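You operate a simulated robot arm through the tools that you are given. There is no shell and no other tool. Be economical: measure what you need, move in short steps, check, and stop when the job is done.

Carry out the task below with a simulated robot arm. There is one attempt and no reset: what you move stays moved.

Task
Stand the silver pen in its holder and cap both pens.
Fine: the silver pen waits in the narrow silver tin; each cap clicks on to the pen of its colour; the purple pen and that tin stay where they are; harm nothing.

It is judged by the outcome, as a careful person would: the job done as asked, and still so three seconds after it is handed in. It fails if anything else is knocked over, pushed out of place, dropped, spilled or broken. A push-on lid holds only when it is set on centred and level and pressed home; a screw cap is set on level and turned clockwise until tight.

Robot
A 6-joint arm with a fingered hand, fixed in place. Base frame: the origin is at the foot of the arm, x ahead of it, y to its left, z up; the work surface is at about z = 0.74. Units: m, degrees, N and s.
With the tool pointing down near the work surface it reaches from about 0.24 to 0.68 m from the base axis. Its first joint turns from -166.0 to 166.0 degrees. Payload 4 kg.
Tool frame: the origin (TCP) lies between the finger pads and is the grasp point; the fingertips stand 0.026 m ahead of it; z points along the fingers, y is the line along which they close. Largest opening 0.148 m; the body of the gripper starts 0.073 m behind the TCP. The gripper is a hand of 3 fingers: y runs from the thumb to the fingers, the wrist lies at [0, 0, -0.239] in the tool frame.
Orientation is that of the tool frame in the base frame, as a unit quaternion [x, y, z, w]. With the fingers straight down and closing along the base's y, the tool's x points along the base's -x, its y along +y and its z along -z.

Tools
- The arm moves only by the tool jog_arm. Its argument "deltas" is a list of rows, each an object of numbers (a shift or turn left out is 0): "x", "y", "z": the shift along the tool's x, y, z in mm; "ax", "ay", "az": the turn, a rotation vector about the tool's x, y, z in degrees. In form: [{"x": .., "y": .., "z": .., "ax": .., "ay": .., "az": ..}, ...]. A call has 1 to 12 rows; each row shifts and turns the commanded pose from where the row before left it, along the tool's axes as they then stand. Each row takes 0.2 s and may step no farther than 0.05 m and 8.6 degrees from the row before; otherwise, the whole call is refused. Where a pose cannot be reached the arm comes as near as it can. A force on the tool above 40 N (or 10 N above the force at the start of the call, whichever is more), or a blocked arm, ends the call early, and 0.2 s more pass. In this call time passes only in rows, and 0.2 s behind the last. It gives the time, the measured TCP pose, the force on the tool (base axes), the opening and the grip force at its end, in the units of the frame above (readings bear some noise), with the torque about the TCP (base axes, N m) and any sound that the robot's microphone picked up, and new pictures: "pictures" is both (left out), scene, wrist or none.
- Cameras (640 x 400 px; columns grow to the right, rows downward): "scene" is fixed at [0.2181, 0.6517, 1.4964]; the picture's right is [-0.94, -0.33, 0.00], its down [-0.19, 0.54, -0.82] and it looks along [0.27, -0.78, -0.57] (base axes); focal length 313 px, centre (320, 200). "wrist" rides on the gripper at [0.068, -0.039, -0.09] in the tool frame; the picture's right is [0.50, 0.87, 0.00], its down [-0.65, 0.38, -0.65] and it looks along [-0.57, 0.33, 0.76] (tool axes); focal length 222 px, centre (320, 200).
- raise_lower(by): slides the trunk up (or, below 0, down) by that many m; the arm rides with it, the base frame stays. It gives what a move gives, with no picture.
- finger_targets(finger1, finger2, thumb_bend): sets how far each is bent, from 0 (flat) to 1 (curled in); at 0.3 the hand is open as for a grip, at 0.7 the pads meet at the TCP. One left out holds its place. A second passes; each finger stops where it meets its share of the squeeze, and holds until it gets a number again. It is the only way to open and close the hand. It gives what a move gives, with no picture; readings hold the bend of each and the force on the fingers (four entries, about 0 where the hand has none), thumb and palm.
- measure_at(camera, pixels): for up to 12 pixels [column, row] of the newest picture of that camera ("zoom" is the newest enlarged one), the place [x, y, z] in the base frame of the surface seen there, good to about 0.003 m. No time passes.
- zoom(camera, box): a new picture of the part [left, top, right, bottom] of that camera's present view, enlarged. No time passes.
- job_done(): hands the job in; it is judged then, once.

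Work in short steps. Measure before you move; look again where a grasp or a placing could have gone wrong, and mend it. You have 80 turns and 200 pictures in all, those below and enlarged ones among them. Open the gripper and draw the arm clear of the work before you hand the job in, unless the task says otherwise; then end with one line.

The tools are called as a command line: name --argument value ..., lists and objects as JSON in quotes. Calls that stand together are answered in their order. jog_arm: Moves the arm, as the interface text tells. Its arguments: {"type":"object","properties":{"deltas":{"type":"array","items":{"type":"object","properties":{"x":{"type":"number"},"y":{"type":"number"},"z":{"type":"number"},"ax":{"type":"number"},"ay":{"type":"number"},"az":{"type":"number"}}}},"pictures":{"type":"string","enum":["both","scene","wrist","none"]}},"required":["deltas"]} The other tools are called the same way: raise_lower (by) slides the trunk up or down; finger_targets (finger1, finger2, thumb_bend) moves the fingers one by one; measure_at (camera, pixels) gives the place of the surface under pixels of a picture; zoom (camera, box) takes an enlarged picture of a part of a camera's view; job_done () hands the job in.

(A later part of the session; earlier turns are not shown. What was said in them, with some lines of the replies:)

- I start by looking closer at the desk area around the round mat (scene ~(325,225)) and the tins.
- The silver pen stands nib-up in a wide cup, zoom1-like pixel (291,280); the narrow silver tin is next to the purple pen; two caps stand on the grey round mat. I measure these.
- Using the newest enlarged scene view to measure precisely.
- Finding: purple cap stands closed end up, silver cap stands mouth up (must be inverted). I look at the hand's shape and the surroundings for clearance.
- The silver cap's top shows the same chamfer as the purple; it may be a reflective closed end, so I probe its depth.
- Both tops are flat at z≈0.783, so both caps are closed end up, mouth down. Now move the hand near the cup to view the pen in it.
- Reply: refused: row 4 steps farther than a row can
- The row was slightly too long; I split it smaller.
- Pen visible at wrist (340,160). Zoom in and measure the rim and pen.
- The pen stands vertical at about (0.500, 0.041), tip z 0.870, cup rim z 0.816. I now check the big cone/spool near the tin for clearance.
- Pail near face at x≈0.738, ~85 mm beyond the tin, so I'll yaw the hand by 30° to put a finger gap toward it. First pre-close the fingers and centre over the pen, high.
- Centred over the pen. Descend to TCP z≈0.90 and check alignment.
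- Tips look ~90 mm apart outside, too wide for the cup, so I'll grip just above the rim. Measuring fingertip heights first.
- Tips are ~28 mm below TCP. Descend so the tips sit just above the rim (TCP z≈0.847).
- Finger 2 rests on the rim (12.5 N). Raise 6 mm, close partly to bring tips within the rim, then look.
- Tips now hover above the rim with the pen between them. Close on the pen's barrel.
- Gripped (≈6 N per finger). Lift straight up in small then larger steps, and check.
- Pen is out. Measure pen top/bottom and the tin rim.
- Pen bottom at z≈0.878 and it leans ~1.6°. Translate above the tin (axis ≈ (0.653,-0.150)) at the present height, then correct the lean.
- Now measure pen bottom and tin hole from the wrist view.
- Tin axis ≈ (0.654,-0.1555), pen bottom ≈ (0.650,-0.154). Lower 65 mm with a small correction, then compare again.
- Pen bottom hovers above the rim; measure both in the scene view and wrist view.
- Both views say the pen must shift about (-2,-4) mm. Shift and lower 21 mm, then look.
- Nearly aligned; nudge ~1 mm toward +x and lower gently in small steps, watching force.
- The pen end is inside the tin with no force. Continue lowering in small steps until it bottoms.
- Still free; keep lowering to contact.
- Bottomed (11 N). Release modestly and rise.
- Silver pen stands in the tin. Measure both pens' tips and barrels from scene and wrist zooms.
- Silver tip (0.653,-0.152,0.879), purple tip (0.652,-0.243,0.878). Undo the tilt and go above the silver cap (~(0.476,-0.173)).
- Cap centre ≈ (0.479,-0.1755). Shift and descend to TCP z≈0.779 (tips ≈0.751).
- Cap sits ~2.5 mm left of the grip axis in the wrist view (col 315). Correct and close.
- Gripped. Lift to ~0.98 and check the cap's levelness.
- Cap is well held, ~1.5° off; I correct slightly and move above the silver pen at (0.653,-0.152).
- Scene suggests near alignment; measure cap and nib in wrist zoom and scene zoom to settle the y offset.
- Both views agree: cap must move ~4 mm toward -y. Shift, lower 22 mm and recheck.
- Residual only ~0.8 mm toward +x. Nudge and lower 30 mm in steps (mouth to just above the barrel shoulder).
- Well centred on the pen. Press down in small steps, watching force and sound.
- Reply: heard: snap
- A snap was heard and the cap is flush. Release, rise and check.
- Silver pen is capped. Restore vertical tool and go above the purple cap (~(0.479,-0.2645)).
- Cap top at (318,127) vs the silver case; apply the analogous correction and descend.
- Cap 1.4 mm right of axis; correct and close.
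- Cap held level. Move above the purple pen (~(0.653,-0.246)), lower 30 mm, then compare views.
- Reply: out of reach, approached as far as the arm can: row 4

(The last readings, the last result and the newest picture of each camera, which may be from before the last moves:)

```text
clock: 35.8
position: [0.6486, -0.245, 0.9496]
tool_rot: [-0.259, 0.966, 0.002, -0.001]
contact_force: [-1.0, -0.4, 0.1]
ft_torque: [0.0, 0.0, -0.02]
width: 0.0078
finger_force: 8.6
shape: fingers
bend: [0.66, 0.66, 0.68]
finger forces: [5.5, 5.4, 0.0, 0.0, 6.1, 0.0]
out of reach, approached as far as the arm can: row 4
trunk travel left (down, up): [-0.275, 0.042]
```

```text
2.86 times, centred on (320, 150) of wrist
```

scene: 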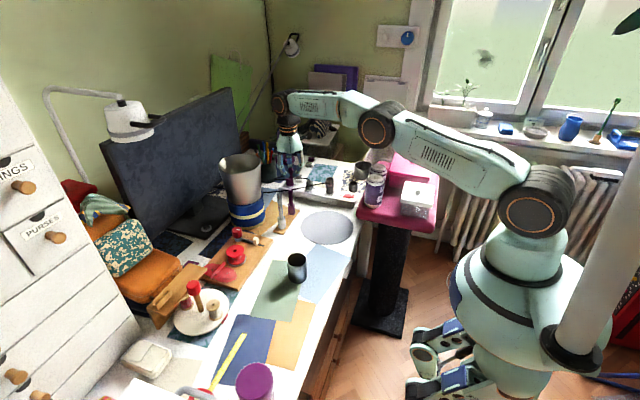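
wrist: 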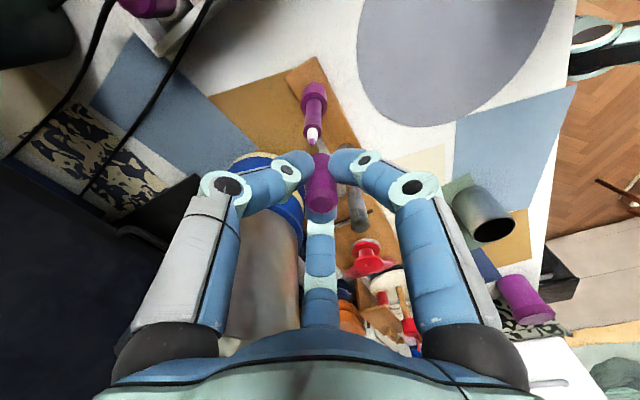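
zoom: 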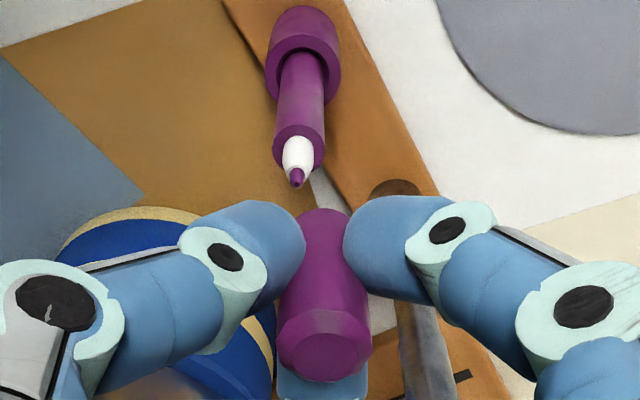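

The arm fell ~5 mm short at that height. Reach should improve lower (wrist nearer shoulder height), so lower 20 mm (mouth still above the nib) while shifting (+6,-3) mm.

jog_arm --deltas '[{"z": 18}, {"x": -3.7, "y": -5.6}]' --pictures "none"

zoom --camera "scene" --box '[275, 165, 309, 205]'

zoom --camera "wrist" --box '[285, 110, 355, 180]'

```text
clock: 36.4
position: [0.6533, -0.2492, 0.9316]
tool_rot: [-0.258, 0.966, 0.0, 0.0]
contact_force: [-0.1, 0.3, -0.3]
ft_torque: [0.03, -0.01, -0.01]
width: 0.0083
finger_force: 8.0
shape: fingers
bend: [0.66, 0.66, 0.68]
finger forces: [5.2, 5.5, 0.0, 0.0, 5.9, 0.0]
trunk travel left (down, up): [-0.275, 0.042]
```

```text
10.00 times, centred on (292, 185) of scene
```

zoom: 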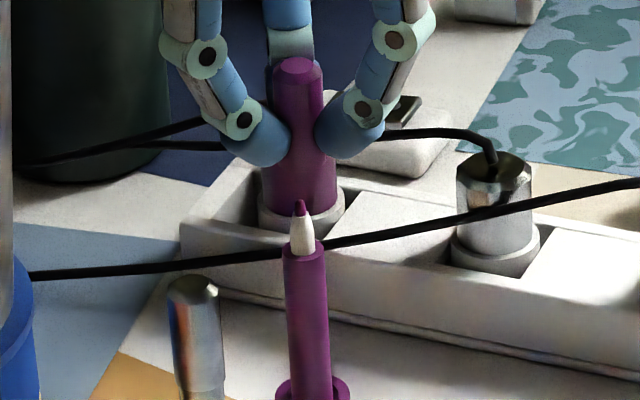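

```text
5.71 times, centred on (320, 145) of wrist
```

zoom: 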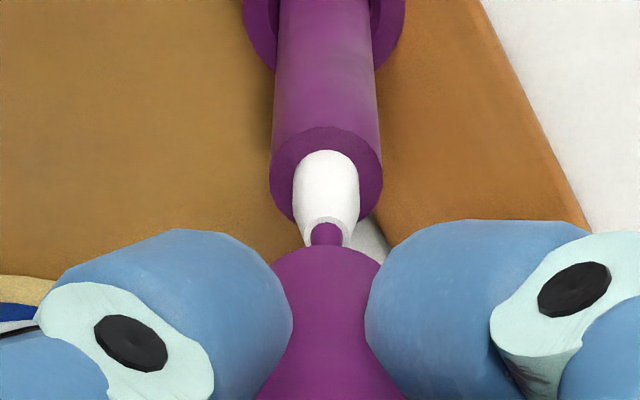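

Reached, and laterally aligned in the wrist view. Measure to check the depth direction.

measure_at --camera "zoom" --pixels '[[326, 238], [326, 180], [271, 180], [382, 180], [325, 130], [325, 256], [325, 290], [325, 340], [325, 90], [280, 90], [374, 90]]'

zoom --camera "scene" --box '[282, 170, 302, 195]'

```text
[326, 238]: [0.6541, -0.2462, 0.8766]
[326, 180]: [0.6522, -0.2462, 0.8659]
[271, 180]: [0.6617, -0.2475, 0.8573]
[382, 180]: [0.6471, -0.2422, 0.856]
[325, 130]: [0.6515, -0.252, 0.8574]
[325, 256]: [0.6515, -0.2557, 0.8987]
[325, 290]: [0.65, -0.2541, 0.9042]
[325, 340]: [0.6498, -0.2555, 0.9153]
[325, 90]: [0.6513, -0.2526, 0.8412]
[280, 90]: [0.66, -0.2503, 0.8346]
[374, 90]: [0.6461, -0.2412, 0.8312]
```

```text
16.00 times, centred on (292, 182) of scene
```

zoom: 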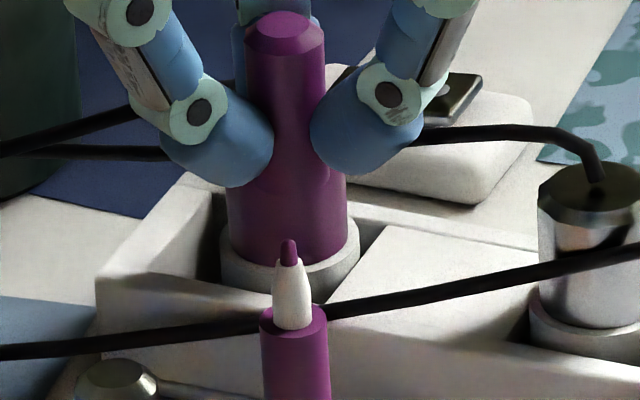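

measure_at --camera "zoom" --pixels '[[290, 245], [293, 300], [295, 345], [295, 370], [263, 350], [329, 350], [284, 35], [286, 80], [288, 120], [290, 160], [290, 172], [290, 185]]'

```text
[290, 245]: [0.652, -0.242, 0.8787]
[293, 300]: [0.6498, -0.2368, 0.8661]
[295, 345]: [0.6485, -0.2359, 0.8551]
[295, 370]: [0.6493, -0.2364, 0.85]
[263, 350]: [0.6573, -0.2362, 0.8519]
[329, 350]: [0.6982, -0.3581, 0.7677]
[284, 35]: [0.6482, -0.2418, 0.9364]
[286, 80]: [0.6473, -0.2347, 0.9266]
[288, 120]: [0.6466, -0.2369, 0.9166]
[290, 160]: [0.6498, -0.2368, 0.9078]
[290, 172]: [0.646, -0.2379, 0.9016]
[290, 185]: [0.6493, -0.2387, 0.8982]
```

Both views agree: shift ~+2 mm in y. Apply and lower 29 mm in steps.

jog_arm --deltas '[{"x": -1.3, "y": 1.6}, {"z": 6}, {"z": 6}, {"z": 6}, {"z": 6}, {"z": 5}]' --pictures "none"

zoom --camera "scene" --box '[279, 175, 305, 205]'

zoom --camera "wrist" --box '[285, 110, 355, 180]'

```text
clock: 37.8
position: [0.6554, -0.2454, 0.9024]
tool_rot: [-0.259, 0.966, 0.001, 0.0]
contact_force: [-0.3, 0.7, -0.1]
ft_torque: [-0.03, 0.0, -0.02]
width: 0.0081
finger_force: 8.0
shape: fingers
bend: [0.66, 0.66, 0.68]
finger forces: [5.4, 5.5, 0.0, 0.0, 6.0, 0.1]
trunk travel left (down, up): [-0.275, 0.042]
```

```text
13.33 times, centred on (292, 190) of scene
```

zoom: 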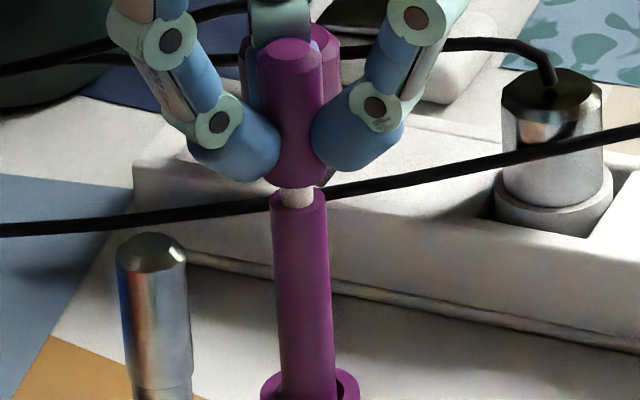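

```text
5.71 times, centred on (320, 145) of wrist
```

zoom: 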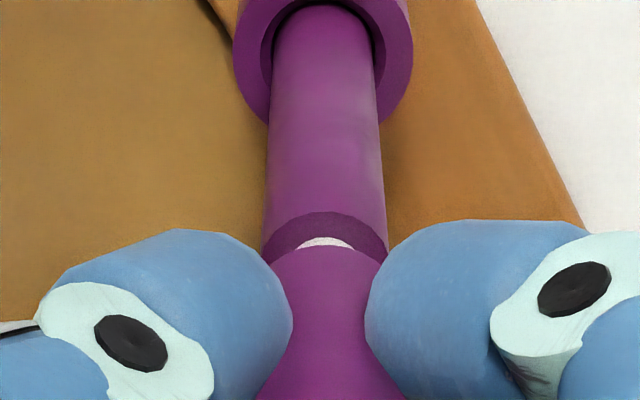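

Well centred in both views with ~5 mm gap. Press down in 2 mm steps.

jog_arm --deltas '[{"z": 3}, {"z": 2}, {"z": 2}, {"z": 2}, {"z": 2}, {"z": 2}]' --pictures "none"

zoom --camera "scene" --box '[279, 175, 305, 205]'

zoom --camera "wrist" --box '[285, 110, 355, 180]'

```text
clock: 39.2
position: [0.6547, -0.246, 0.8921]
tool_rot: [-0.26, 0.966, 0.0, 0.001]
contact_force: [0.2, -0.9, 13.6]
ft_torque: [0.02, -0.03, -0.02]
width: 0.0077
finger_force: 11.7
shape: fingers
bend: [0.66, 0.66, 0.69]
finger forces: [7.6, 7.4, 0.0, 0.1, 8.5, 0.0]
trunk travel left (down, up): [-0.275, 0.042]
heard: snap
```

```text
13.33 times, centred on (292, 190) of scene
```

zoom: 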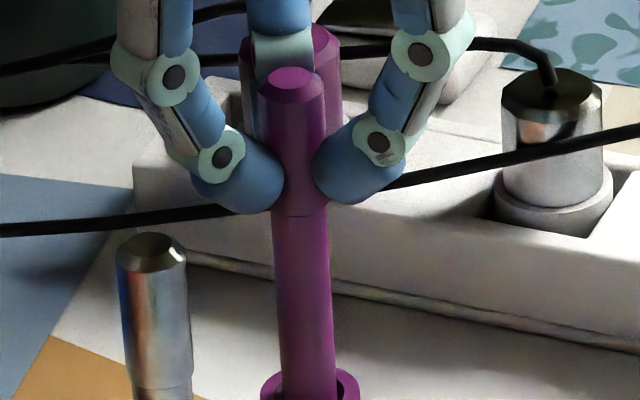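

```text
5.71 times, centred on (320, 145) of wrist
```

zoom: 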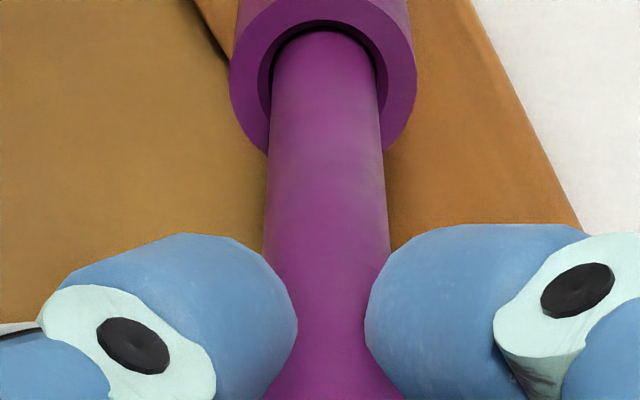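

Snap heard and cap flush. Release, rise, and back away towards the base.

finger_targets --finger1 0.58 --finger2 0.58 --thumb_bend 0.58

jog_arm --deltas '[{"z": -20}, {"z": -30}, {"z": -30, "x": 15}, {"x": 40}, {"x": 40}, {"x": 40}, {"x": 40, "z": -25}, {"z": -45}, {"z": -45}]'

zoom --camera "scene" --box '[255, 165, 325, 240]'

```text
clock: 40.2
position: [0.6548, -0.2452, 0.8891]
tool_rot: [-0.259, 0.966, 0.002, 0.0]
contact_force: [0.4, -0.5, 0.4]
ft_torque: [0.0, 0.03, 0.02]
width: 0.0389
finger_force: 0.0
shape: fingers
bend: [0.57, 0.57, 0.57]
finger forces: [0.0, 0.0, 0.0, 0.0, 0.0, 0.0]
trunk travel left (down, up): [-0.275, 0.042]
```

```text
clock: 42.2
position: [0.5027, -0.3333, 1.0842]
tool_rot: [-0.259, 0.966, 0.001, 0.0]
contact_force: [-0.5, -0.1, 0.2]
ft_torque: [-0.01, -0.05, -0.01]
width: 0.0389
finger_force: 0.0
shape: fingers
bend: [0.57, 0.57, 0.57]
finger forces: [0.1, 0.1, 0.1, 0.1, 0.0, 0.0]
trunk travel left (down, up): [-0.275, 0.042]
```

scene: 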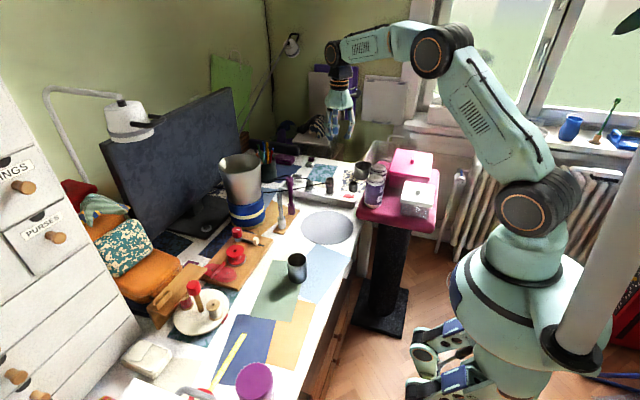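
wrist: 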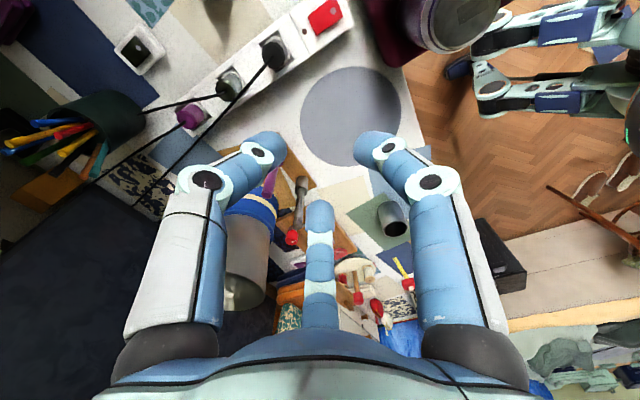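

```text
5.33 times, centred on (290, 202) of scene
```

zoom: 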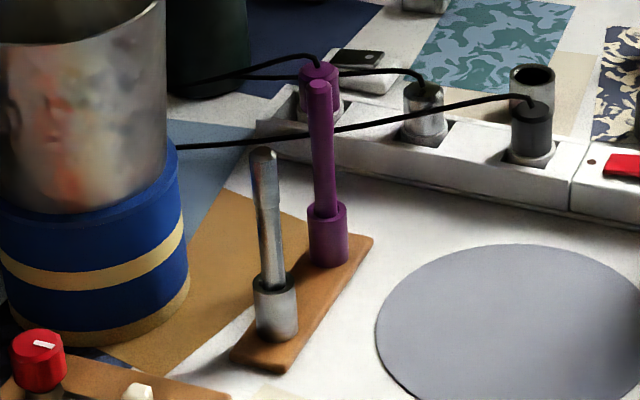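

Both pens stand capped in their holders and nothing else has moved. I open the hand fully and hand in.

finger_targets --finger1 0.3 --finger2 0.3 --thumb_bend 0.3

job_done

```text
clock: 43.2
position: [0.5044, -0.3348, 1.0842]
tool_rot: [-0.259, 0.966, 0.001, 0.0]
contact_force: [-0.2, 0.0, -1.2]
ft_torque: [-0.01, 0.0, 0.03]
width: 0.1266
finger_force: 0.1
shape: fingers
bend: [0.3, 0.3, 0.3]
finger forces: [0.0, 0.1, 0.0, 0.1, 0.1, 0.0]
trunk travel left (down, up): [-0.275, 0.042]
```

```text
The job is handed in.
```

The silver pen stands in its narrow tin, and each pen has the cap of its colour, with a snap heard for both; the last pictures show nothing else disturbed.
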